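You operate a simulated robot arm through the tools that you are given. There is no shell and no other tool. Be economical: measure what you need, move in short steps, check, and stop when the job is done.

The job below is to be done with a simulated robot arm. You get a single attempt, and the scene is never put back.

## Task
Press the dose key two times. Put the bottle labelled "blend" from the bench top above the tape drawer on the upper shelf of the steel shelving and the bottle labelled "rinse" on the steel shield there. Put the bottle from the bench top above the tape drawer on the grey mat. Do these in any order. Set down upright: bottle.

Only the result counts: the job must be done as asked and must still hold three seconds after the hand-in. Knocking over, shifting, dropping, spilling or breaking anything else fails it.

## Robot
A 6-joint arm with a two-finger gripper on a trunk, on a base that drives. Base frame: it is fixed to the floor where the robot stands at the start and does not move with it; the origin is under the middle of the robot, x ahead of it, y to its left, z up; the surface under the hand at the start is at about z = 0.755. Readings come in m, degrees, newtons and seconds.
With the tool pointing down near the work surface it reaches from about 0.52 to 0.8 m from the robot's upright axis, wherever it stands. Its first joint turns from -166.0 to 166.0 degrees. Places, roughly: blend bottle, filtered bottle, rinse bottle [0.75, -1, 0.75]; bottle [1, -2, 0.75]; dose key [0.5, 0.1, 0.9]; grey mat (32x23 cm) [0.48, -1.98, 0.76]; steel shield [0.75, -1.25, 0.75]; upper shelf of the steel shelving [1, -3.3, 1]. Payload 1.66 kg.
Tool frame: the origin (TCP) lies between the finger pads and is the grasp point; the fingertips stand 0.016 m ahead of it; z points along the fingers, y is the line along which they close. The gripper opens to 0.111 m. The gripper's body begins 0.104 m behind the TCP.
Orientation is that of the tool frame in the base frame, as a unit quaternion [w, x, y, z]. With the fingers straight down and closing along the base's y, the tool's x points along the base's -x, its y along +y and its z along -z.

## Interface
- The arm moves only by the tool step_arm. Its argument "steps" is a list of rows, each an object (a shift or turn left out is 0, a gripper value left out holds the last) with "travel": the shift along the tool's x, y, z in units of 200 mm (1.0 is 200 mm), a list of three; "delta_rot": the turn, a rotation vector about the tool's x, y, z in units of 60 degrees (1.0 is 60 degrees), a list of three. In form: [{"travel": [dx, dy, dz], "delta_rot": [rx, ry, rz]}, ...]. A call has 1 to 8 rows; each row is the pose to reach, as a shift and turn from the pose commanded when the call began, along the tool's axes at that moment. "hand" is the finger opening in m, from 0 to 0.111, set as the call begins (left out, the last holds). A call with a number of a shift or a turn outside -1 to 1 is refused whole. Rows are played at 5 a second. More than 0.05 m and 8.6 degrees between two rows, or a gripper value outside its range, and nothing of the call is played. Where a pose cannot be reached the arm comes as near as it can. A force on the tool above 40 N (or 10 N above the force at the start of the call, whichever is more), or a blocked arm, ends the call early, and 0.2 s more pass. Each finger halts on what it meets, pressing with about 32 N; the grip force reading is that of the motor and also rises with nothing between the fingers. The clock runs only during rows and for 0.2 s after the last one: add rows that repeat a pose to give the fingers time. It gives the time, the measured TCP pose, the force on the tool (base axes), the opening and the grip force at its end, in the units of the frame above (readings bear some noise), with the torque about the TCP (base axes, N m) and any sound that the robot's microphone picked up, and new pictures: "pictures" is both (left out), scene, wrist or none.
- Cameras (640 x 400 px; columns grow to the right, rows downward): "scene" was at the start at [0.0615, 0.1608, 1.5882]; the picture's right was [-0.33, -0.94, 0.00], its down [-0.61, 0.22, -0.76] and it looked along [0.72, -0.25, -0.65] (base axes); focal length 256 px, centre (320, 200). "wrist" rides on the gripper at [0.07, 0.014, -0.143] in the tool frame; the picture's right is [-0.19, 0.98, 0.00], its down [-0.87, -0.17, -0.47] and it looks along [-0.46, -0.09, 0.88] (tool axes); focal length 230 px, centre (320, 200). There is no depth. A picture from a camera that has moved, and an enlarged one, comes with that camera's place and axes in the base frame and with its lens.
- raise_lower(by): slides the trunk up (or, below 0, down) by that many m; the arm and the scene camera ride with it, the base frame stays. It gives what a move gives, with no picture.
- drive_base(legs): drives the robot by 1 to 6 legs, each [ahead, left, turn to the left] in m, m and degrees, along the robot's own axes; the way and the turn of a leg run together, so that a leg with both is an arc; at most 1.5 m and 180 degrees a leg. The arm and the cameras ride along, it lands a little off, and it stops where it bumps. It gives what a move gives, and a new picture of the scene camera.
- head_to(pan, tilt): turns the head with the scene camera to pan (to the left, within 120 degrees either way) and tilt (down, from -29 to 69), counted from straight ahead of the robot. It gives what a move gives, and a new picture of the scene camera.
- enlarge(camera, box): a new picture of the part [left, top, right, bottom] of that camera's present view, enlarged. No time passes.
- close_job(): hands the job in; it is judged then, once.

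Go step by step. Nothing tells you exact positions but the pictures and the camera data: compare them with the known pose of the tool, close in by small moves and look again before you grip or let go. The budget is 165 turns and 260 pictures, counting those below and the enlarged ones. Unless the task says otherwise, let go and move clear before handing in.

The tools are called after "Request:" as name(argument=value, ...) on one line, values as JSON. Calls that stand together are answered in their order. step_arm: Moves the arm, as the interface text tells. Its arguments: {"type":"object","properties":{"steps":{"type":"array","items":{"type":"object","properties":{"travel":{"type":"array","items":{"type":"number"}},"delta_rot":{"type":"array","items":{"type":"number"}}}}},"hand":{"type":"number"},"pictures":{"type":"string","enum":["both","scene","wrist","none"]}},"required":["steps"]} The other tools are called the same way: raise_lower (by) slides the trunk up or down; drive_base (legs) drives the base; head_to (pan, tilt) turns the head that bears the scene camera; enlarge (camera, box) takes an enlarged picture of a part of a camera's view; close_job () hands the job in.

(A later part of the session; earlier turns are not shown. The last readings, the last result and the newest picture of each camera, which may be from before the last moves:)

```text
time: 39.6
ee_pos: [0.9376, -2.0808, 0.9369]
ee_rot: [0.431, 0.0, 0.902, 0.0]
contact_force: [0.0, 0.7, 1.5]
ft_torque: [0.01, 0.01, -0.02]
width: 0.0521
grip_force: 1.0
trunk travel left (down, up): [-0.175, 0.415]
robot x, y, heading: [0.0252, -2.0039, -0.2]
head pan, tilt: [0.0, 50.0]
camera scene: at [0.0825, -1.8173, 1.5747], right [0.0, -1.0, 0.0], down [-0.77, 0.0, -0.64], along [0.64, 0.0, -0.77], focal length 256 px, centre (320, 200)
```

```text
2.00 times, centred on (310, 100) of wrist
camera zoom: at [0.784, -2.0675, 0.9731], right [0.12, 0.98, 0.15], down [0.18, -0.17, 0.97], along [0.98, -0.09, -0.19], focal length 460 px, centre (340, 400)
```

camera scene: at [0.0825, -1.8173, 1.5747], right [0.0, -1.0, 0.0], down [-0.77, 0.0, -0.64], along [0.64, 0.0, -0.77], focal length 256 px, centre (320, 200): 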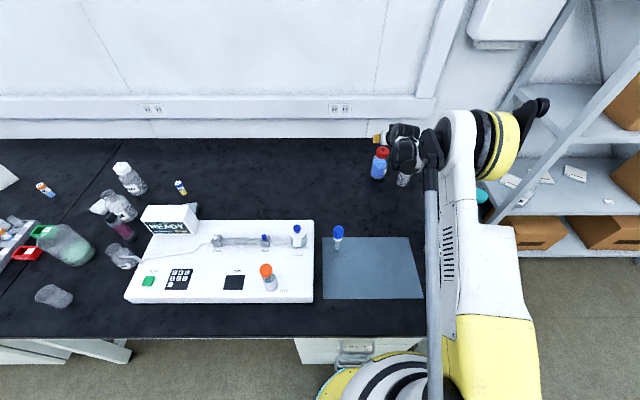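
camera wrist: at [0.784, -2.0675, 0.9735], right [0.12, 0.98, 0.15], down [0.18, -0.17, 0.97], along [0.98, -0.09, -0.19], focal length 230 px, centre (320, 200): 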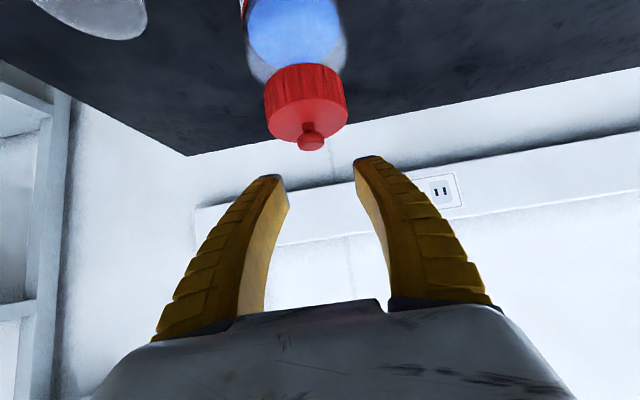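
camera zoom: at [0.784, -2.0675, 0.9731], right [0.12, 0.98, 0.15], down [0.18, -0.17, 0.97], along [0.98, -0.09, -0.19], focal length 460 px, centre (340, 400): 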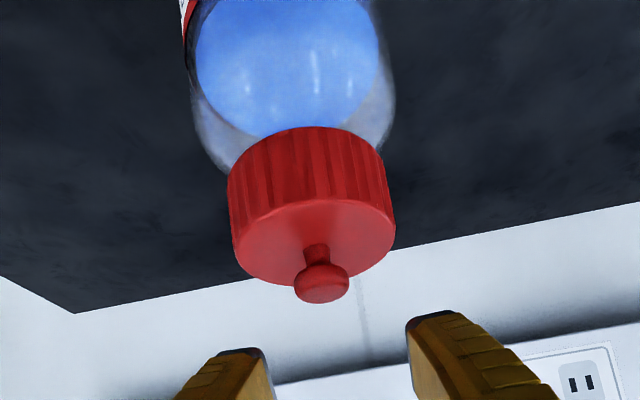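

Bottle centre is really about [0.907, -2.076] (my grip was ~3 cm too far). I'll back out, open to 8.6 cm and re-approach.

Request:
step_arm(hand=0.086, steps=[{"travel": [-0.117, 0, -0.0945]}, {"travel": [0.013, 0.01, -0.255]}, {"travel": [0.144, 0.02, -0.415]}, {"travel": [0.274, 0.03, -0.576]}, {"travel": [0.428, 0.03, -0.452]}, {"travel": [0.581, 0.03, -0.327]}, {"travel": [0.581, 0.03, -0.327]}])

Request:
enlarge(camera="scene", box=[350, 120, 430, 200])

```text
time: 41.2
ee_pos: [0.8134, -2.0767, 0.8869]
ee_rot: [0.43, 0.001, 0.903, 0.0]
contact_force: [-0.2, 0.4, -0.7]
ft_torque: [-0.01, 0.0, -0.01]
width: 0.0873
grip_force: 0.8
trunk travel left (down, up): [-0.175, 0.415]
robot x, y, heading: [0.0256, -2.0075, -0.0]
head pan, tilt: [0.0, 50.0]
camera scene: at [0.0822, -1.8173, 1.5747], right [0.0, -1.0, 0.0], down [-0.77, 0.0, -0.64], along [0.64, 0.0, -0.77], focal length 256 px, centre (320, 200)
camera wrist: at [0.6598, -2.0639, 0.9241], right [0.12, 0.98, 0.15], down [0.18, -0.17, 0.97], along [0.98, -0.09, -0.19], focal length 230 px, centre (320, 200)
```

scene: 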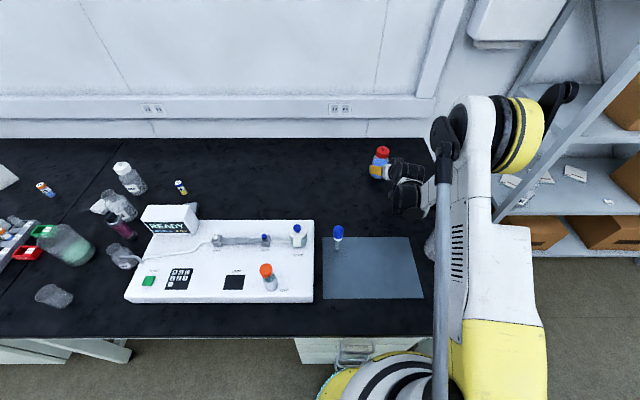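
wrist: 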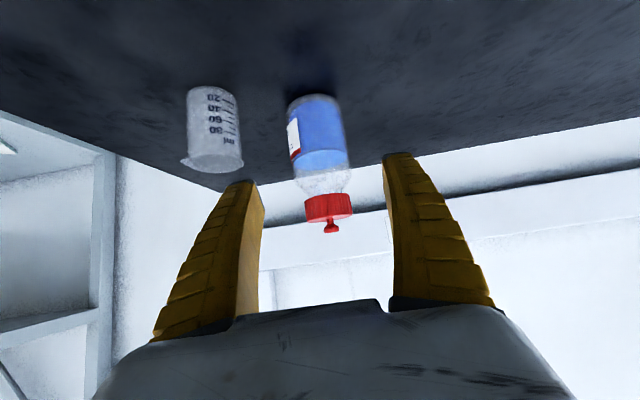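

```text
5.00 times, centred on (390, 160) of scene
camera zoom: at [0.0822, -1.8173, 1.5747], right [0.0, -1.0, 0.0], down [-0.77, 0.0, -0.64], along [0.64, 0.0, -0.77], focal length 1281 px, centre (-30, 400)
```

zoom: 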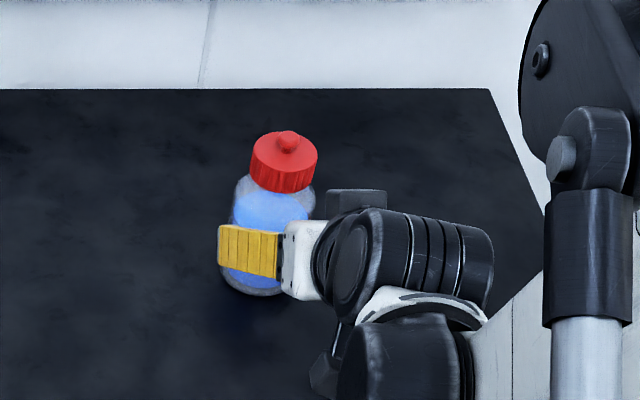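

Better estimate with finer camera angles: centre x≈0.92. Advancing to [0.92, -2.077, 0.812].

Request:
step_arm(steps=[{"travel": [-0.015, 0, 0.2]}, {"travel": [-0.03, 0, 0.4]}, {"travel": [-0.045, 0, 0.55]}, {"travel": [-0.045, 0, 0.65]}, {"travel": [-0.045, 0, 0.65]}])

Request:
enlarge(camera="scene", box=[350, 120, 430, 200])

```text
time: 42.4
ee_pos: [0.9223, -2.0753, 0.8124]
ee_rot: [0.431, 0.0, 0.902, 0.0]
contact_force: [-0.8, 0.6, -0.8]
ft_torque: [0.0, 0.01, -0.01]
width: 0.0873
grip_force: 0.6
trunk travel left (down, up): [-0.175, 0.415]
robot x, y, heading: [0.0248, -2.0024, -0.1]
head pan, tilt: [0.0, 50.0]
camera scene: at [0.0824, -1.8173, 1.5747], right [0.0, -1.0, 0.0], down [-0.77, 0.0, -0.64], along [0.64, 0.0, -0.77], focal length 256 px, centre (320, 200)
camera wrist: at [0.7685, -2.062, 0.8493], right [0.12, 0.98, 0.15], down [0.18, -0.17, 0.97], along [0.98, -0.09, -0.19], focal length 230 px, centre (320, 200)
```

scene: 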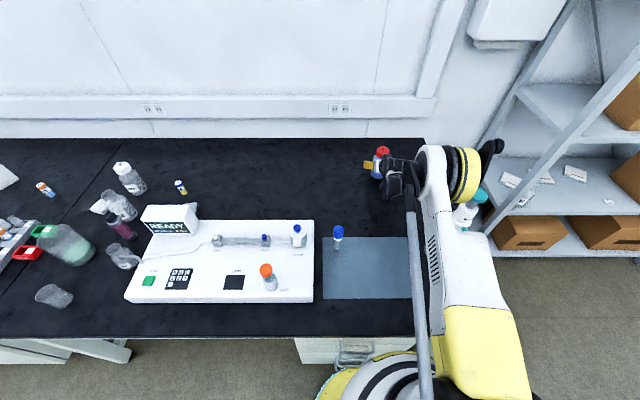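
wrist: 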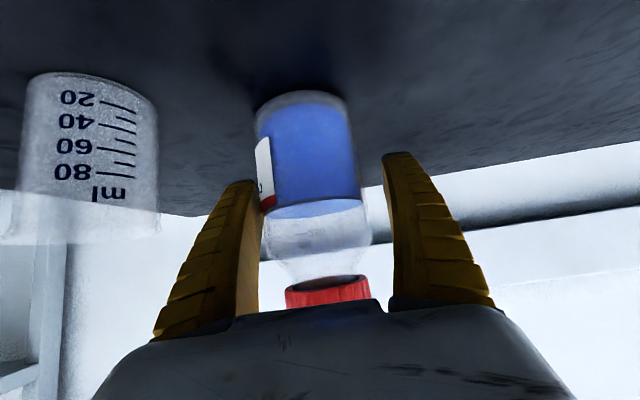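

```text
5.00 times, centred on (390, 160) of scene
camera zoom: at [0.0824, -1.8173, 1.5747], right [0.0, -1.0, 0.0], down [-0.77, 0.0, -0.64], along [0.64, 0.0, -0.77], focal length 1281 px, centre (-30, 400)
```

zoom: 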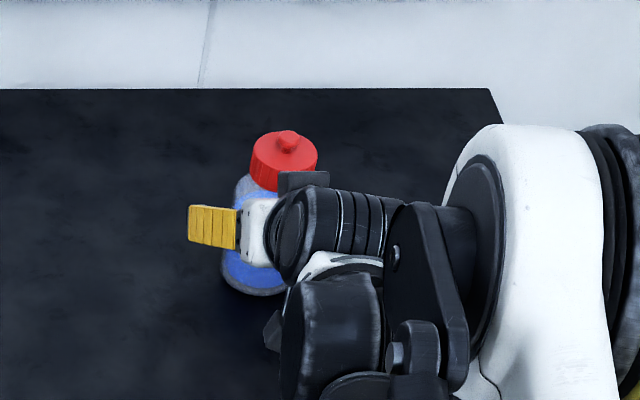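

Slight recentring (5 mm right) and 1.2 cm lower, then close fully.

Request:
step_arm(steps=[{"travel": [0.0, -0.025, 0.0]}, {"travel": [0.047, -0.025, 0.038]}, {"travel": [0.047, -0.025, 0.038]}], pictures="none")

Request:
step_arm(hand=0.02, steps=[{"travel": [0, 0, 0]}, {"travel": [0, 0, 0]}, {"travel": [0, 0, 0]}, {"travel": [0, 0, 0]}], pictures="wrist")

```text
time: 43.2
ee_pos: [0.9218, -2.0802, 0.7996]
ee_rot: [0.431, 0.0, 0.902, 0.0]
contact_force: [-0.6, -0.5, 0.3]
ft_torque: [0.0, 0.03, 0.02]
width: 0.0875
grip_force: 0.6
trunk travel left (down, up): [-0.175, 0.415]
robot x, y, heading: [0.0236, -2.0068, -0.2]
head pan, tilt: [0.0, 50.0]
```

```text
time: 44.2
ee_pos: [0.9224, -2.0805, 0.8002]
ee_rot: [0.431, 0.001, 0.902, -0.001]
contact_force: [-0.3, 0.2, 0.4]
ft_torque: [0.04, 0.0, 0.02]
width: 0.0673
grip_force: 31.9
trunk travel left (down, up): [-0.175, 0.415]
robot x, y, heading: [0.0238, -2.0069, 0.2]
head pan, tilt: [0.0, 50.0]
camera wrist: at [0.7681, -2.0673, 0.8369], right [0.12, 0.98, 0.15], down [0.18, -0.17, 0.97], along [0.98, -0.09, -0.2], focal length 230 px, centre (320, 200)
```

wrist: 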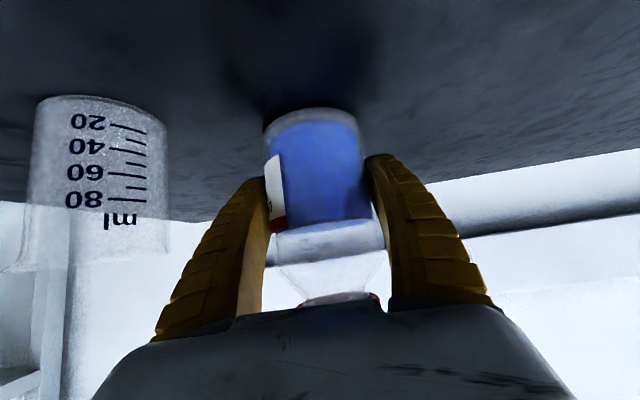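

Now the pads hold the straight body with no side force (6.7 cm). A small test lift first.

Request:
step_arm(steps=[{"travel": [-0.039, 0, -0.032]}, {"travel": [-0.078, 0, -0.063]}, {"travel": [-0.117, 0, -0.0945]}, {"travel": [-0.155, 0, -0.126]}], pictures="wrist")

```text
time: 45.2
ee_pos: [0.9223, -2.0806, 0.8401]
ee_rot: [0.431, 0.0, 0.903, 0.0]
contact_force: [0.0, 0.0, -4.0]
ft_torque: [0.03, -0.03, 0.02]
width: 0.0674
grip_force: 31.5
trunk travel left (down, up): [-0.175, 0.415]
robot x, y, heading: [0.0217, -2.0087, -0.1]
head pan, tilt: [0.0, 50.0]
camera wrist: at [0.7677, -2.0675, 0.877], right [0.12, 0.98, 0.15], down [0.18, -0.17, 0.97], along [0.98, -0.09, -0.2], focal length 230 px, centre (320, 200)
```

wrist: 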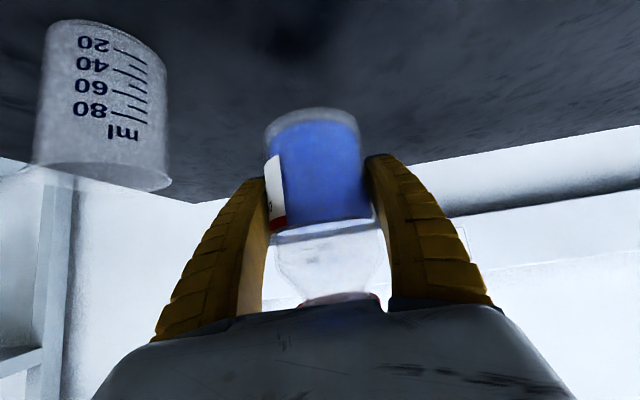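

Bottle held (about 4 N). Lifting further, then backing the base so the bottle comes toward the mat (mat x 0.36–0.59, y -2.14…-1.825).

Request:
step_arm(steps=[{"travel": [-0.155, 0, -0.126]}, {"travel": [-0.31, 0, -0.252]}, {"travel": [-0.35, 0, -0.284]}], pictures="none")

Request:
drive_base(legs=[[-0.25, 0.06, 0]])

```text
time: 46.0
ee_pos: [0.9225, -2.083, 0.9298]
ee_rot: [0.431, 0.0, 0.903, 0.0]
contact_force: [0.8, 0.5, -5.2]
ft_torque: [-0.01, -0.02, -0.01]
width: 0.0679
grip_force: 32.0
trunk travel left (down, up): [-0.175, 0.415]
robot x, y, heading: [0.0256, -2.0085, -0.1]
head pan, tilt: [0.0, 50.0]
```

```text
time: 47.9
ee_pos: [0.6702, -2.0224, 0.9312]
ee_rot: [0.431, 0.001, 0.902, -0.001]
contact_force: [-0.9, 1.0, -4.3]
ft_torque: [-0.01, -0.04, -0.02]
width: 0.0674
grip_force: 32.2
trunk travel left (down, up): [-0.175, 0.415]
robot x, y, heading: [-0.2276, -1.9441, -0.1]
head pan, tilt: [0.0, 50.0]
camera scene: at [-0.1701, -1.7579, 1.5746], right [0.0, -1.0, 0.0], down [-0.77, 0.0, -0.64], along [0.64, 0.0, -0.77], focal length 256 px, centre (320, 200)
```

scene: 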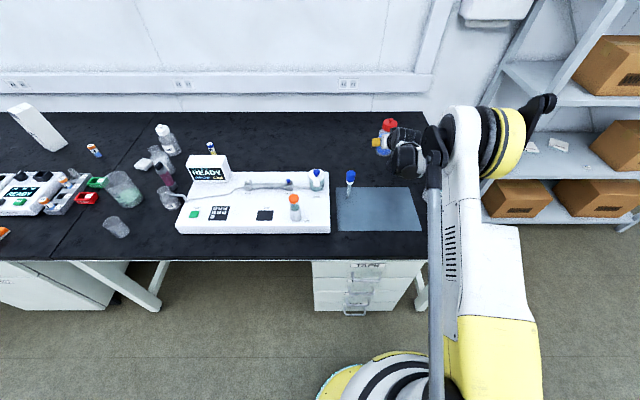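

The TAPE drawer is under this bench section. Retracting 20 cm so the bottle is over the mat.

Request:
step_arm(steps=[{"travel": [0.126, 0, -0.155]}, {"travel": [0.252, 0, -0.311]}, {"travel": [0.378, 0, -0.466]}, {"travel": [0.504, 0, -0.622]}, {"travel": [0.63, 0, -0.777]}, {"travel": [0.63, 0, -0.777]}])

```text
time: 49.3
ee_pos: [0.4696, -2.0221, 0.9331]
ee_rot: [0.43, 0.001, 0.903, 0.0]
contact_force: [-0.5, -0.5, -5.3]
ft_torque: [0.0, -0.01, 0.0]
width: 0.0677
grip_force: 32.4
trunk travel left (down, up): [-0.175, 0.415]
robot x, y, heading: [-0.2296, -1.9507, -0.3]
head pan, tilt: [0.0, 50.0]
camera scene: at [-0.1695, -1.758, 1.5746], right [0.0, -1.0, 0.0], down [-0.77, 0.0, -0.64], along [0.64, 0.0, -0.77], focal length 256 px, centre (320, 200)
camera wrist: at [0.3142, -2.0083, 0.9691], right [0.12, 0.98, 0.15], down [0.18, -0.17, 0.97], along [0.98, -0.09, -0.2], focal length 230 px, centre (320, 200)
```

scene: 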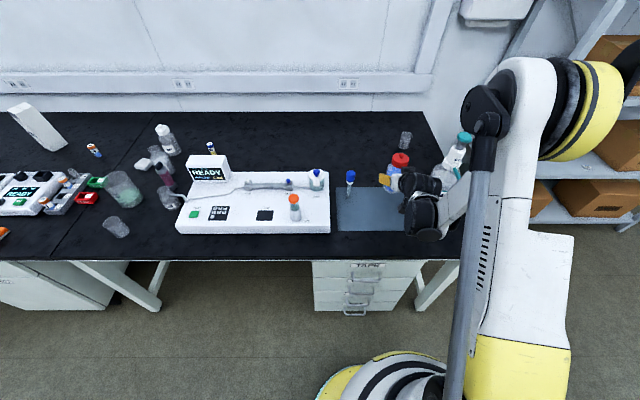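
wrist: 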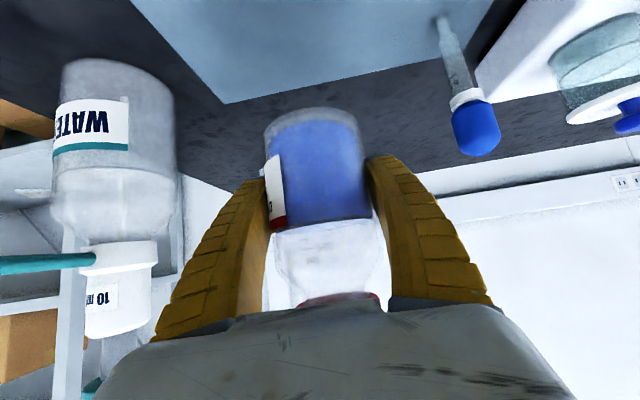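

Over the mat. Lowering to just above contact.

Request:
step_arm(steps=[{"travel": [0.12, 0, 0.097]}, {"travel": [0.24, 0, 0.194]}, {"travel": [0.36, 0, 0.291]}, {"travel": [0.45, 0, 0.365]}, {"travel": [0.45, 0, 0.365]}])

```text
time: 50.5
ee_pos: [0.5107, -2.0281, 0.834]
ee_rot: [0.43, 0.001, 0.903, -0.001]
contact_force: [0.1, -0.3, -4.4]
ft_torque: [-0.03, -0.03, 0.0]
width: 0.0675
grip_force: 32.0
out of reach, approached as far as the arm can: row 1, 2, 3, 4, 5
trunk travel left (down, up): [-0.175, 0.415]
robot x, y, heading: [-0.2323, -1.9494, -0.1]
head pan, tilt: [0.0, 50.0]
camera scene: at [-0.1695, -1.758, 1.5746], right [0.0, -1.0, 0.0], down [-0.77, 0.0, -0.64], along [0.64, 0.0, -0.77], focal length 256 px, centre (320, 200)
camera wrist: at [0.357, -2.0152, 0.8706], right [0.12, 0.98, 0.15], down [0.18, -0.17, 0.97], along [0.98, -0.09, -0.2], focal length 230 px, centre (320, 200)
```

scene: 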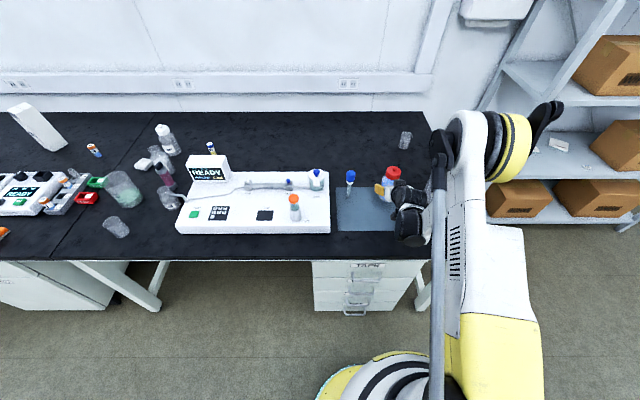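
wrist: 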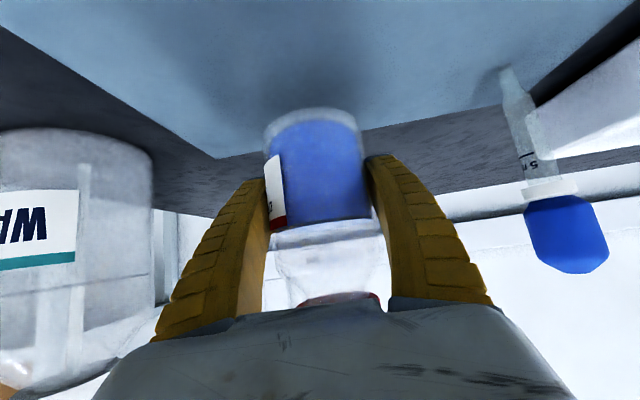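

Too close for this tilt. I'll back the base 8 cm and re-check the pose.

Request:
drive_base(legs=[[-0.08, 0.0, 0]])

Request:
step_arm(steps=[{"travel": [0, 0, 0]}, {"travel": [0, 0, 0]}])

```text
time: 51.5
ee_pos: [0.4281, -2.0272, 0.8343]
ee_rot: [0.43, 0.001, 0.903, -0.001]
contact_force: [0.0, 0.1, -4.2]
ft_torque: [0.01, 0.0, -0.01]
width: 0.0675
grip_force: 32.1
trunk travel left (down, up): [-0.175, 0.415]
robot x, y, heading: [-0.3131, -1.9476, -0.2]
head pan, tilt: [0.0, 50.0]
camera scene: at [-0.2521, -1.7578, 1.5747], right [0.0, -1.0, 0.0], down [-0.77, 0.0, -0.64], along [0.64, 0.0, -0.77], focal length 256 px, centre (320, 200)
```

scene: 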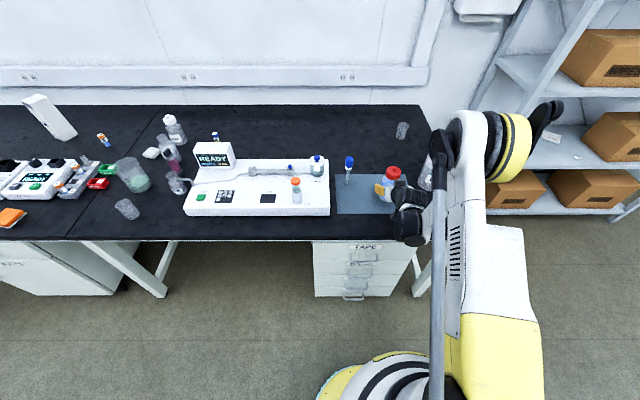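

```text
time: 52.1
ee_pos: [0.4297, -2.0272, 0.833]
ee_rot: [0.43, 0.0, 0.903, 0.0]
contact_force: [0.2, 0.3, -4.2]
ft_torque: [-0.03, -0.04, -0.03]
width: 0.0674
grip_force: 32.0
trunk travel left (down, up): [-0.175, 0.415]
robot x, y, heading: [-0.3111, -1.9494, -0.3]
head pan, tilt: [0.0, 50.0]
camera scene: at [-0.251, -1.7578, 1.5746], right [0.0, -1.0, 0.0], down [-0.77, 0.0, -0.64], along [0.64, 0.0, -0.77], focal length 256 px, centre (320, 200)
camera wrist: at [0.2756, -2.0143, 0.8709], right [0.12, 0.98, 0.15], down [0.18, -0.17, 0.97], along [0.98, -0.09, -0.2], focal length 230 px, centre (320, 200)
```

scene: 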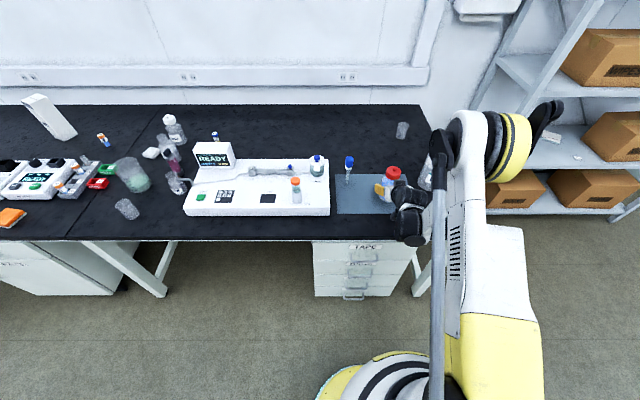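
wrist: 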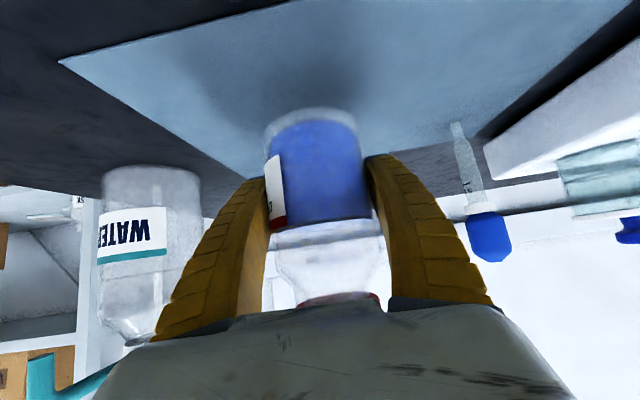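

Now move forward 2.5 cm and down, then finish with fine steps toward contact near z≈0.805.

Request:
step_arm(steps=[{"travel": [0, 0, 0.08]}, {"travel": [0, 0, 0.16]}, {"travel": [0.012, 0, 0.17]}, {"travel": [0.0195, 0, 0.176]}, {"travel": [0.0195, 0, 0.176]}], pictures="wrist")

```text
time: 53.3
ee_pos: [0.4555, -2.027, 0.8086]
ee_rot: [0.431, 0.001, 0.903, 0.0]
contact_force: [0.3, 0.2, -3.7]
ft_torque: [-0.02, -0.01, -0.01]
width: 0.0675
grip_force: 32.3
trunk travel left (down, up): [-0.175, 0.415]
robot x, y, heading: [-0.3084, -1.9453, -0.4]
head pan, tilt: [0.0, 50.0]
camera wrist: at [0.3009, -2.0145, 0.8455], right [0.12, 0.98, 0.15], down [0.18, -0.17, 0.97], along [0.98, -0.09, -0.2], focal length 230 px, centre (320, 200)
```

wrist: 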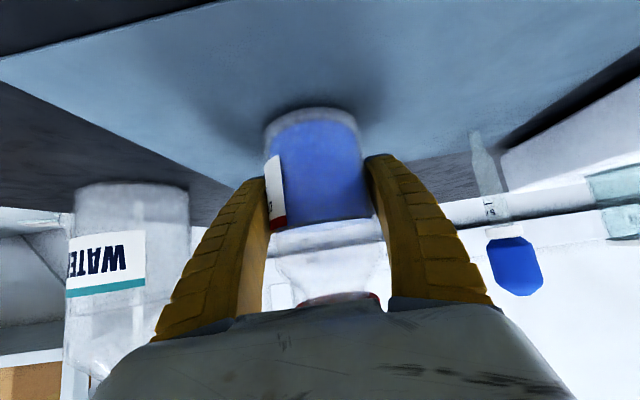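

Request:
step_arm(steps=[{"travel": [0.006, 0, 0.005]}, {"travel": [0.012, 0, 0.0095]}, {"travel": [0.016, 0, 0.0125]}, {"travel": [0.02, 0, 0.016]}, {"travel": [0.02, 0, 0.016]}], pictures="wrist")

```text
time: 54.5
ee_pos: [0.4543, -2.0273, 0.8031]
ee_rot: [0.43, 0.001, 0.903, -0.001]
contact_force: [0.0, 0.5, -4.6]
ft_torque: [0.0, 0.02, 0.01]
width: 0.0678
grip_force: 32.1
trunk travel left (down, up): [-0.175, 0.415]
robot x, y, heading: [-0.3103, -1.9474, 0.1]
head pan, tilt: [0.0, 50.0]
camera wrist: at [0.3003, -2.0149, 0.8404], right [0.12, 0.98, 0.15], down [0.18, -0.17, 0.97], along [0.98, -0.09, -0.2], focal length 230 px, centre (320, 200)
```

wrist: 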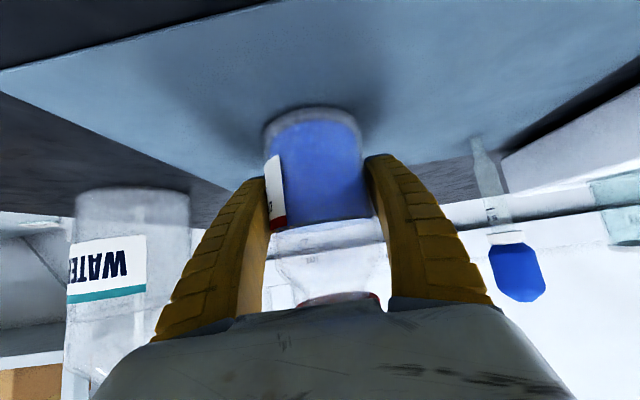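

Not yet touching; continuing gently.

Request:
step_arm(steps=[{"travel": [0.004, 0, 0.003]}, {"travel": [0.008, 0, 0.006]}, {"travel": [0.008, 0, 0.006]}], pictures="none")

Request:
step_arm(steps=[{"travel": [0.004, 0, 0.003]}, {"travel": [0.008, 0, 0.006]}, {"travel": [0.008, 0, 0.006]}], pictures="none")

```text
time: 55.3
ee_pos: [0.4552, -2.0274, 0.8026]
ee_rot: [0.43, 0.001, 0.903, 0.0]
contact_force: [4.1, -2.4, 8.3]
ft_torque: [0.05, -0.07, 0.03]
width: 0.0674
grip_force: 32.2
trunk travel left (down, up): [-0.175, 0.415]
robot x, y, heading: [-0.3147, -1.9443, -0.5]
head pan, tilt: [0.0, 50.0]
```

```text
time: 56.1
ee_pos: [0.4544, -2.0278, 0.8003]
ee_rot: [0.43, 0.001, 0.903, 0.0]
contact_force: [9.8, -5.0, 17.5]
ft_torque: [-0.11, -0.12, -0.01]
width: 0.0676
grip_force: 31.9
trunk travel left (down, up): [-0.175, 0.415]
robot x, y, heading: [-0.3078, -1.9491, -0.1]
head pan, tilt: [0.0, 50.0]
```

Contact made. Ease up about 1.5 mm and open.

Request:
step_arm(steps=[{"travel": [-0.006, 0, -0.005]}, {"travel": [-0.006, 0, -0.005]}], pictures="none")

Request:
step_arm(hand=0.09, steps=[{"travel": [0, 0, 0]}, {"travel": [0, 0, 0]}, {"travel": [0, 0, 0]}], pictures="wrist")

```text
time: 56.7
ee_pos: [0.4537, -2.028, 0.7992]
ee_rot: [0.429, 0.001, 0.904, -0.001]
contact_force: [2.6, -5.4, 3.9]
ft_torque: [-0.13, -0.4, -0.18]
width: 0.0674
grip_force: 32.1
trunk travel left (down, up): [-0.175, 0.415]
robot x, y, heading: [-0.3173, -1.9481, -0.1]
head pan, tilt: [0.0, 50.0]
```

```text
time: 57.5
ee_pos: [0.4538, -2.0273, 0.801]
ee_rot: [0.43, 0.001, 0.903, 0.0]
contact_force: [-0.3, 0.2, -0.2]
ft_torque: [0.05, -0.01, 0.05]
width: 0.0911
grip_force: 0.3
trunk travel left (down, up): [-0.175, 0.415]
robot x, y, heading: [-0.3113, -1.947, -0.2]
head pan, tilt: [0.0, 50.0]
camera wrist: at [0.3, -2.0143, 0.8383], right [0.12, 0.98, 0.15], down [0.18, -0.17, 0.97], along [0.98, -0.09, -0.2], focal length 230 px, centre (320, 200)
```

wrist: 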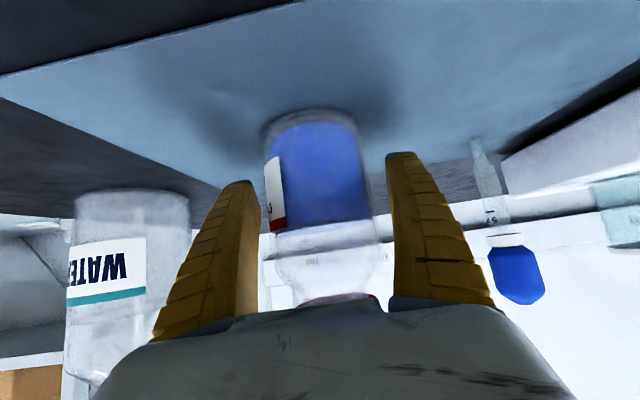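

Released and standing. Retracting along the tool axis.

Request:
step_arm(steps=[{"travel": [0, 0, -0.2]}, {"travel": [0, 0, -0.4]}, {"travel": [0, 0, -0.6]}, {"travel": [0, 0, -0.7]}, {"travel": [-0.2, 0, -0.85]}, {"travel": [-0.4, 0, -0.95]}, {"travel": [-0.6, 0, -1.0]}])

```text
time: 59.1
ee_pos: [0.3747, -2.0259, 1.0178]
ee_rot: [0.43, 0.002, 0.903, 0.0]
contact_force: [0.6, -0.5, 0.2]
ft_torque: [0.01, -0.01, 0.01]
width: 0.0911
grip_force: 0.8
out of reach, approached as far as the arm can: row 1, 2, 3, 4, 5
trunk travel left (down, up): [-0.175, 0.415]
robot x, y, heading: [-0.3076, -1.9491, -0.2]
head pan, tilt: [0.0, 50.0]
camera scene: at [-0.2516, -1.7577, 1.5746], right [0.0, -1.0, 0.0], down [-0.77, 0.0, -0.64], along [0.64, 0.0, -0.77], focal length 256 px, centre (320, 200)
camera wrist: at [0.2207, -2.0135, 1.0566], right [0.12, 0.98, 0.15], down [0.18, -0.17, 0.97], along [0.98, -0.09, -0.2], focal length 230 px, centre (320, 200)
```

scene: 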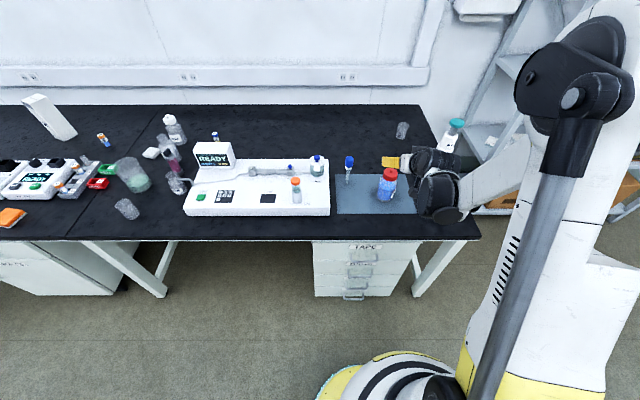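
wrist: 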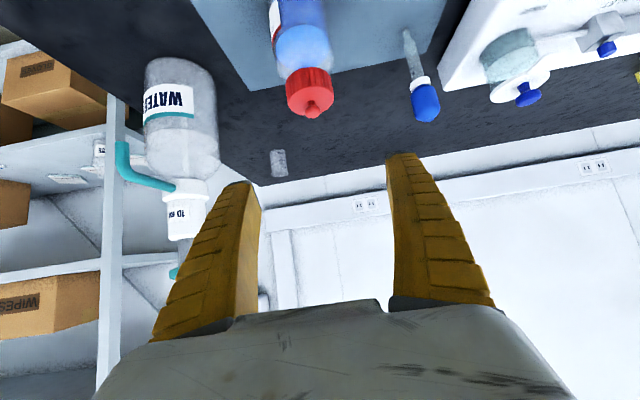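

The bottle stands on the mat. Now I raise the arm, turn the tool straight down, and drive to the rinse bottle (≈[0.675, -1.05]).

Request:
step_arm(hand=0.111, steps=[{"travel": [-0.18, 0, -0.1], "delta_rot": [0, 0.12, 0]}, {"travel": [-0.36, 0, -0.2], "delta_rot": [0, 0.24, 0]}, {"travel": [-0.5, 0, -0.28], "delta_rot": [0, 0.37, 0]}, {"travel": [-0.5, 0, -0.28], "delta_rot": [0, 0.5, 0]}, {"travel": [-0.5, 0, -0.28], "delta_rot": [0, 0.63, 0]}, {"travel": [-0.5, 0, -0.28], "delta_rot": [0, 0.75, 0]}, {"travel": [-0.5, 0, -0.28], "delta_rot": [0, 0.85, 0]}, {"travel": [-0.5, 0, -0.28], "delta_rot": [0, 0.85, 0]}], pictures="none")

Request:
drive_base(legs=[[0, 0.75, 0], [0.24, 0, 0]])

Request:
step_arm(steps=[{"travel": [0, 0, 0]}], pictures="wrist")

```text
time: 60.9
ee_pos: [0.3951, -2.027, 1.1341]
ee_rot: [-0.002, 0.001, 1.0, 0.0]
contact_force: [-0.7, -0.4, -0.8]
ft_torque: [-0.02, 0.04, 0.0]
width: 0.1108
grip_force: 0.1
trunk travel left (down, up): [-0.175, 0.415]
robot x, y, heading: [-0.3154, -1.9452, 0.0]
head pan, tilt: [0.0, 50.0]
```

```text
time: 66.5
ee_pos: [0.6419, -1.2737, 1.1321]
ee_rot: [-0.001, 0.005, 1.0, 0.0]
contact_force: [1.0, 0.4, -0.6]
ft_torque: [0.01, 0.06, -0.01]
width: 0.1109
grip_force: 0.0
trunk travel left (down, up): [-0.175, 0.415]
robot x, y, heading: [-0.0681, -1.187, -0.8]
head pan, tilt: [0.0, 50.0]
camera scene: at [-0.0013, -0.9991, 1.5746], right [-0.01, -1.0, 0.0], down [-0.77, 0.01, -0.64], along [0.64, -0.01, -0.77], focal length 256 px, centre (320, 200)
```

scene: 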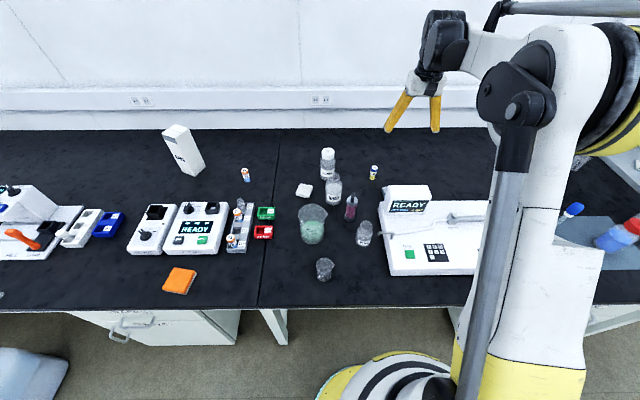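

```text
time: 66.8
ee_pos: [0.6415, -1.2755, 1.1338]
ee_rot: [-0.002, 0.006, 1.0, 0.0]
contact_force: [0.1, -0.8, -0.3]
ft_torque: [-0.01, 0.03, 0.01]
width: 0.111
grip_force: 0.1
trunk travel left (down, up): [-0.175, 0.415]
robot x, y, heading: [-0.0645, -1.188, -0.5]
head pan, tilt: [0.0, 50.0]
camera wrist: at [0.573, -1.2608, 1.2776], right [0.2, 0.98, 0.0], down [0.86, -0.18, 0.47], along [0.46, -0.09, -0.88], focal length 230 px, centre (320, 200)
```

wrist: 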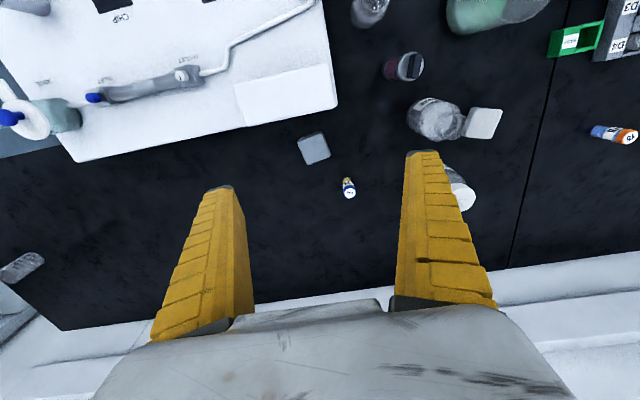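

Now a clear view: shield at about [0.712, -1.30], and the rinse bottle to its left. Zooming in on both.

Request:
enlarge(camera="wrist", box=[280, 80, 400, 210])

Request:
enlarge(camera="wrist", box=[340, 0, 520, 220])

Request:
enlarge(camera="scene", box=[280, 130, 480, 280])

```text
3.08 times, centred on (340, 145) of wrist
camera zoom: at [0.573, -1.2608, 1.2776], right [0.2, 0.98, 0.0], down [0.86, -0.18, 0.47], along [0.46, -0.09, -0.88], focal length 708 px, centre (258, 369)
```

zoom: 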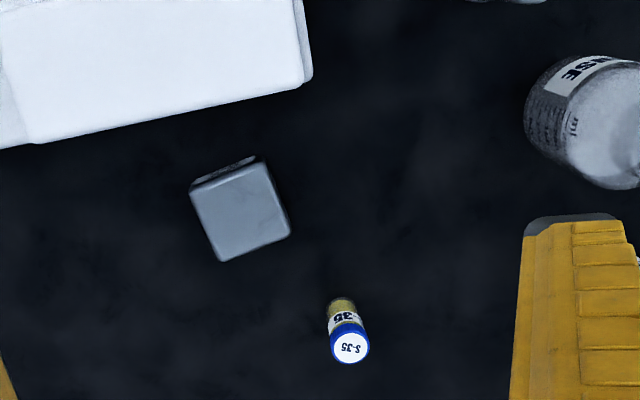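

```text
1.82 times, centred on (430, 110) of wrist
camera zoom: at [0.573, -1.2608, 1.2776], right [0.2, 0.98, 0.0], down [0.86, -0.18, 0.47], along [0.46, -0.09, -0.88], focal length 418 px, centre (120, 364)
```

zoom: 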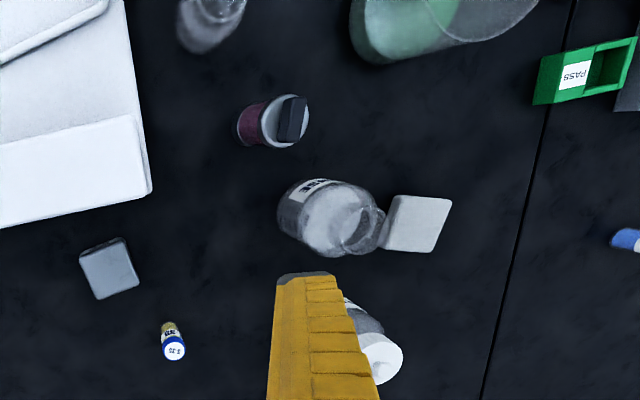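

```text
2.67 times, centred on (380, 205) of scene
camera zoom: at [-0.002, -0.9991, 1.5746], right [-0.01, -1.0, 0.0], down [-0.77, 0.01, -0.64], along [0.64, -0.01, -0.77], focal length 683 px, centre (160, 187)
```

zoom: 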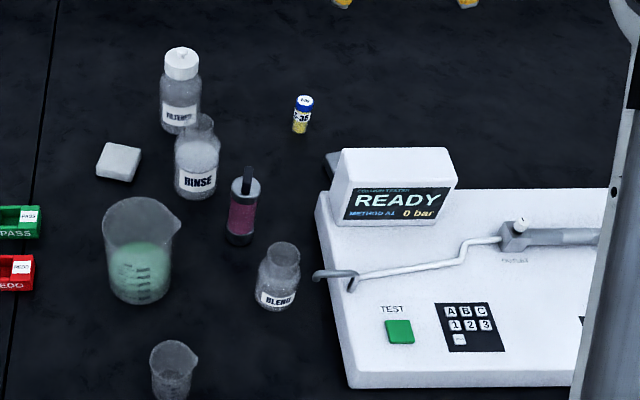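

Rinse is at about [0.682, -1.06] with its rim at z≈0.896 and a 6.2 cm body; the shield top centre is at about [0.708, -1.299, 0.775]. Moving above rinse.

Request:
step_arm(hand=0.1, steps=[{"travel": [-0.04, 0.2, 0.08]}, {"travel": [-0.08, 0.4, 0.16]}, {"travel": [-0.12, 0.6, 0.24]}, {"travel": [-0.16, 0.8, 0.32]}, {"travel": [-0.2, 1.0, 0.4]}, {"travel": [-0.2, 1.0, 0.4]}])

Request:
enlarge(camera="scene", box=[280, 100, 420, 230])

```text
time: 68.2
ee_pos: [0.6828, -1.0745, 1.053]
ee_rot: [0.0, 0.006, 1.0, -0.001]
contact_force: [-0.2, -0.1, 0.0]
ft_torque: [-0.01, -0.02, 0.01]
width: 0.1005
grip_force: 0.4
trunk travel left (down, up): [-0.175, 0.415]
robot x, y, heading: [-0.0612, -1.1857, -0.5]
head pan, tilt: [0.0, 50.0]
camera scene: at [-0.0023, -0.9993, 1.5747], right [-0.01, -1.0, 0.0], down [-0.77, 0.01, -0.64], along [0.64, -0.01, -0.77], focal length 256 px, centre (320, 200)
camera wrist: at [0.615, -1.0614, 1.1975], right [0.2, 0.98, 0.0], down [0.86, -0.18, 0.47], along [0.46, -0.1, -0.88], focal length 230 px, centre (320, 200)
```

scene: 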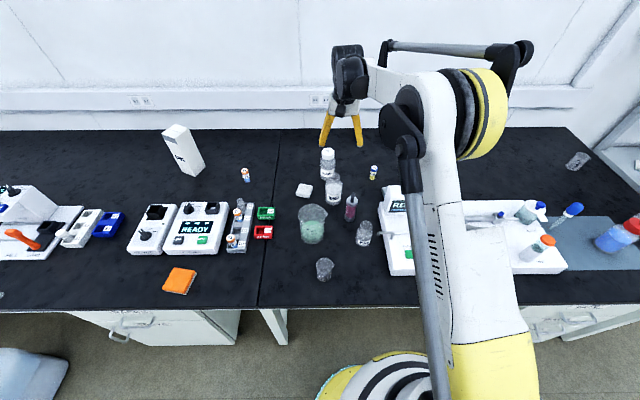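
wrist: 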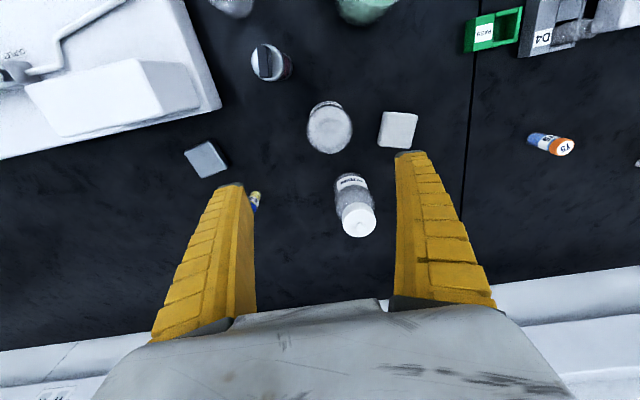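

```text
3.08 times, centred on (350, 165) of scene
camera zoom: at [-0.0023, -0.9993, 1.5747], right [-0.01, -1.0, 0.0], down [-0.77, 0.01, -0.64], along [0.64, -0.01, -0.77], focal length 789 px, centre (228, 308)
```

zoom: 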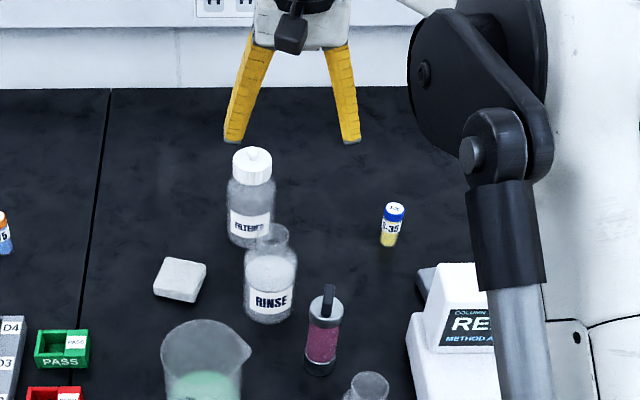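

Request:
enlarge(camera="wrist", box=[240, 40, 440, 250])

```text
1.90 times, centred on (340, 145) of wrist
camera zoom: at [0.615, -1.0614, 1.1975], right [0.2, 0.98, 0.0], down [0.86, -0.18, 0.47], along [0.46, -0.1, -0.88], focal length 438 px, centre (282, 305)
```

zoom: 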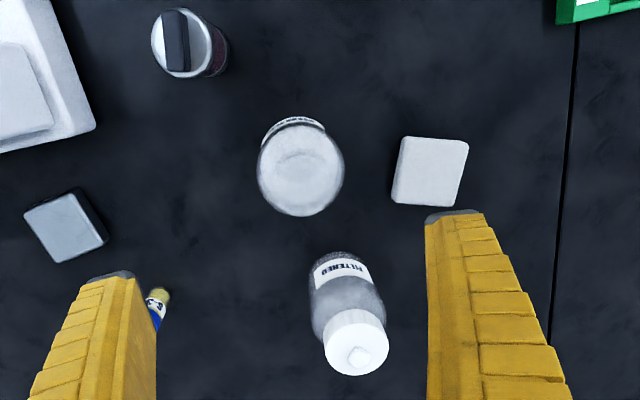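

Rinse confirmed at [0.683, -1.060], about 6.5 cm wide. Descending in two stages.

Request:
step_arm(steps=[{"travel": [0, 0.07, 0.1]}, {"travel": [0, 0.07, 0.3]}, {"travel": [0, 0.07, 0.5]}, {"travel": [0, 0.07, 0.62]}, {"travel": [0, 0.07, 0.62]}])

Request:
enlarge(camera="scene", box=[280, 100, 420, 230])

```text
time: 69.5
ee_pos: [0.6823, -1.0615, 0.9281]
ee_rot: [-0.001, 0.006, 1.0, -0.001]
contact_force: [-0.5, 1.4, -0.3]
ft_torque: [0.01, 0.0, 0.0]
width: 0.1007
grip_force: 0.2
trunk travel left (down, up): [-0.175, 0.415]
robot x, y, heading: [-0.0621, -1.1874, -0.6]
head pan, tilt: [0.0, 50.0]
camera scene: at [-0.0023, -0.9991, 1.5747], right [-0.01, -1.0, 0.0], down [-0.77, 0.01, -0.64], along [0.64, -0.01, -0.77], focal length 256 px, centre (320, 200)
camera wrist: at [0.6141, -1.0471, 1.072], right [0.2, 0.98, 0.0], down [0.86, -0.18, 0.47], along [0.46, -0.09, -0.88], focal length 230 px, centre (320, 200)
```

scene: 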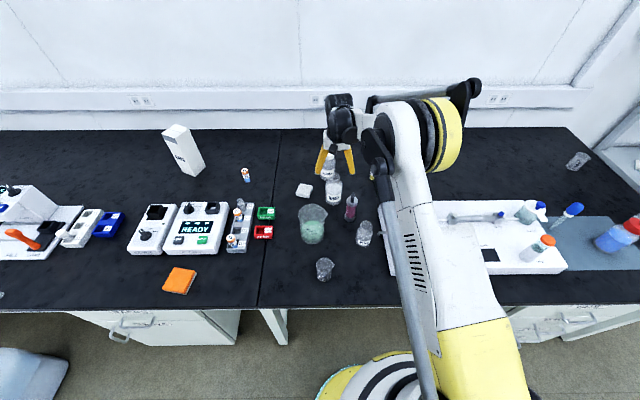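
wrist: 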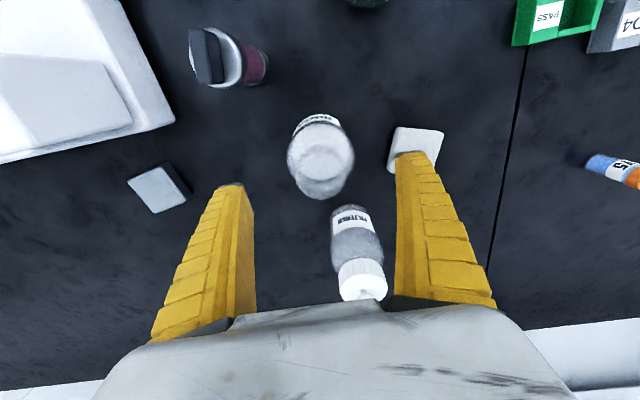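

```text
3.08 times, centred on (350, 165) of scene
camera zoom: at [-0.0023, -0.9991, 1.5747], right [-0.01, -1.0, 0.0], down [-0.77, 0.01, -0.64], along [0.64, -0.01, -0.77], focal length 789 px, centre (228, 308)
```

zoom: 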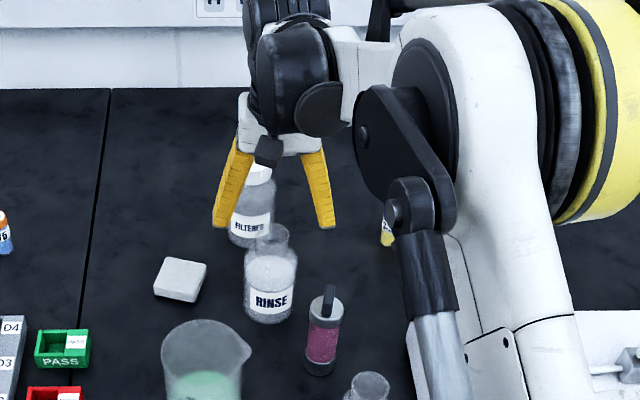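

Well centred. Descending to z≈0.815 around the body and closing.

Request:
step_arm(steps=[{"travel": [0, 0, 0.15]}, {"travel": [0, 0, 0.3]}, {"travel": [0, 0, 0.45]}, {"travel": [0, 0, 0.565]}, {"travel": [0, 0, 0.565]}])

Request:
enlarge(camera="scene", box=[280, 100, 420, 230])

```text
time: 70.7
ee_pos: [0.6822, -1.0602, 0.8166]
ee_rot: [0.0, 0.006, 1.0, 0.0]
contact_force: [-0.1, 0.4, 0.4]
ft_torque: [0.01, -0.02, 0.0]
width: 0.1006
grip_force: 1.0
trunk travel left (down, up): [-0.175, 0.415]
robot x, y, heading: [-0.0659, -1.1867, -0.8]
head pan, tilt: [0.0, 50.0]
camera scene: at [-0.0023, -0.9991, 1.5747], right [-0.01, -1.0, 0.0], down [-0.77, 0.01, -0.64], along [0.64, -0.01, -0.77], focal length 256 px, centre (320, 200)
camera wrist: at [0.6136, -1.0466, 0.96], right [0.2, 0.98, 0.0], down [0.86, -0.18, 0.47], along [0.46, -0.09, -0.88], focal length 230 px, centre (320, 200)
```

scene: 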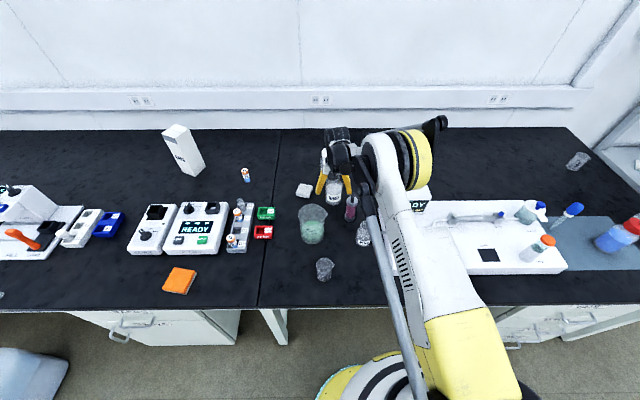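
wrist: 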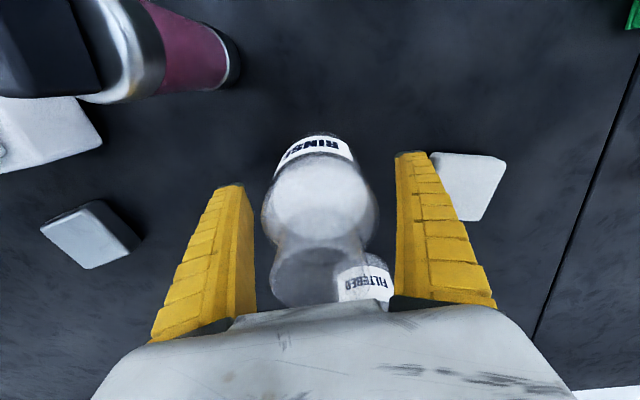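

```text
3.08 times, centred on (350, 165) of scene
camera zoom: at [-0.0023, -0.9991, 1.5747], right [-0.01, -1.0, 0.0], down [-0.77, 0.01, -0.64], along [0.64, -0.01, -0.77], focal length 789 px, centre (228, 308)
```

zoom: 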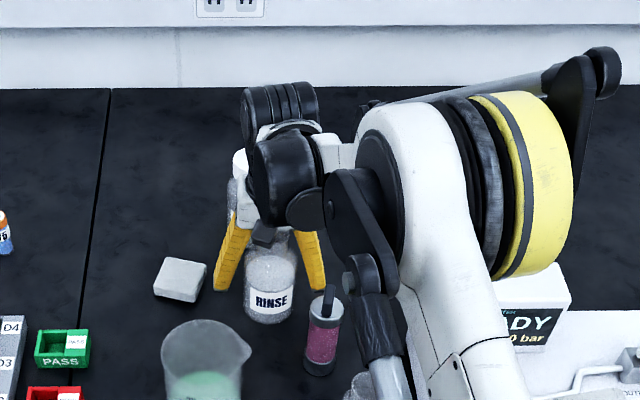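

Request:
step_arm(hand=0.02, steps=[{"travel": [0, 0, 0]}, {"travel": [0, 0, 0]}, {"travel": [0, 0, 0]}, {"travel": [0, 0, 0]}], pictures="none")

Request:
step_arm(steps=[{"travel": [0, 0, -0.05]}, {"travel": [0, 0, -0.1]}, {"travel": [0, 0, -0.15]}], pictures="wrist")

```text
time: 71.7
ee_pos: [0.6816, -1.0597, 0.8166]
ee_rot: [0.0, 0.005, 1.0, 0.0]
contact_force: [-0.3, -0.3, -0.5]
ft_torque: [-0.01, 0.05, -0.01]
width: 0.0672
grip_force: 32.3
trunk travel left (down, up): [-0.175, 0.415]
robot x, y, heading: [-0.0614, -1.1862, -0.3]
head pan, tilt: [0.0, 50.0]
```

```text
time: 72.5
ee_pos: [0.6827, -1.0595, 0.8453]
ee_rot: [-0.001, 0.006, 1.0, 0.001]
contact_force: [0.1, -0.3, -4.7]
ft_torque: [-0.04, 0.04, 0.0]
width: 0.0675
grip_force: 32.5
trunk travel left (down, up): [-0.175, 0.415]
robot x, y, heading: [-0.0621, -1.1868, -0.8]
head pan, tilt: [0.0, 50.0]
camera wrist: at [0.6144, -1.047, 0.9894], right [0.2, 0.98, 0.0], down [0.86, -0.18, 0.47], along [0.46, -0.09, -0.88], focal length 230 px, centre (320, 200)
```

wrist: 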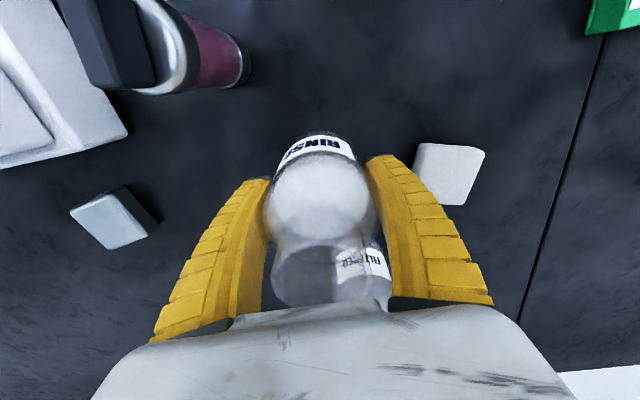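

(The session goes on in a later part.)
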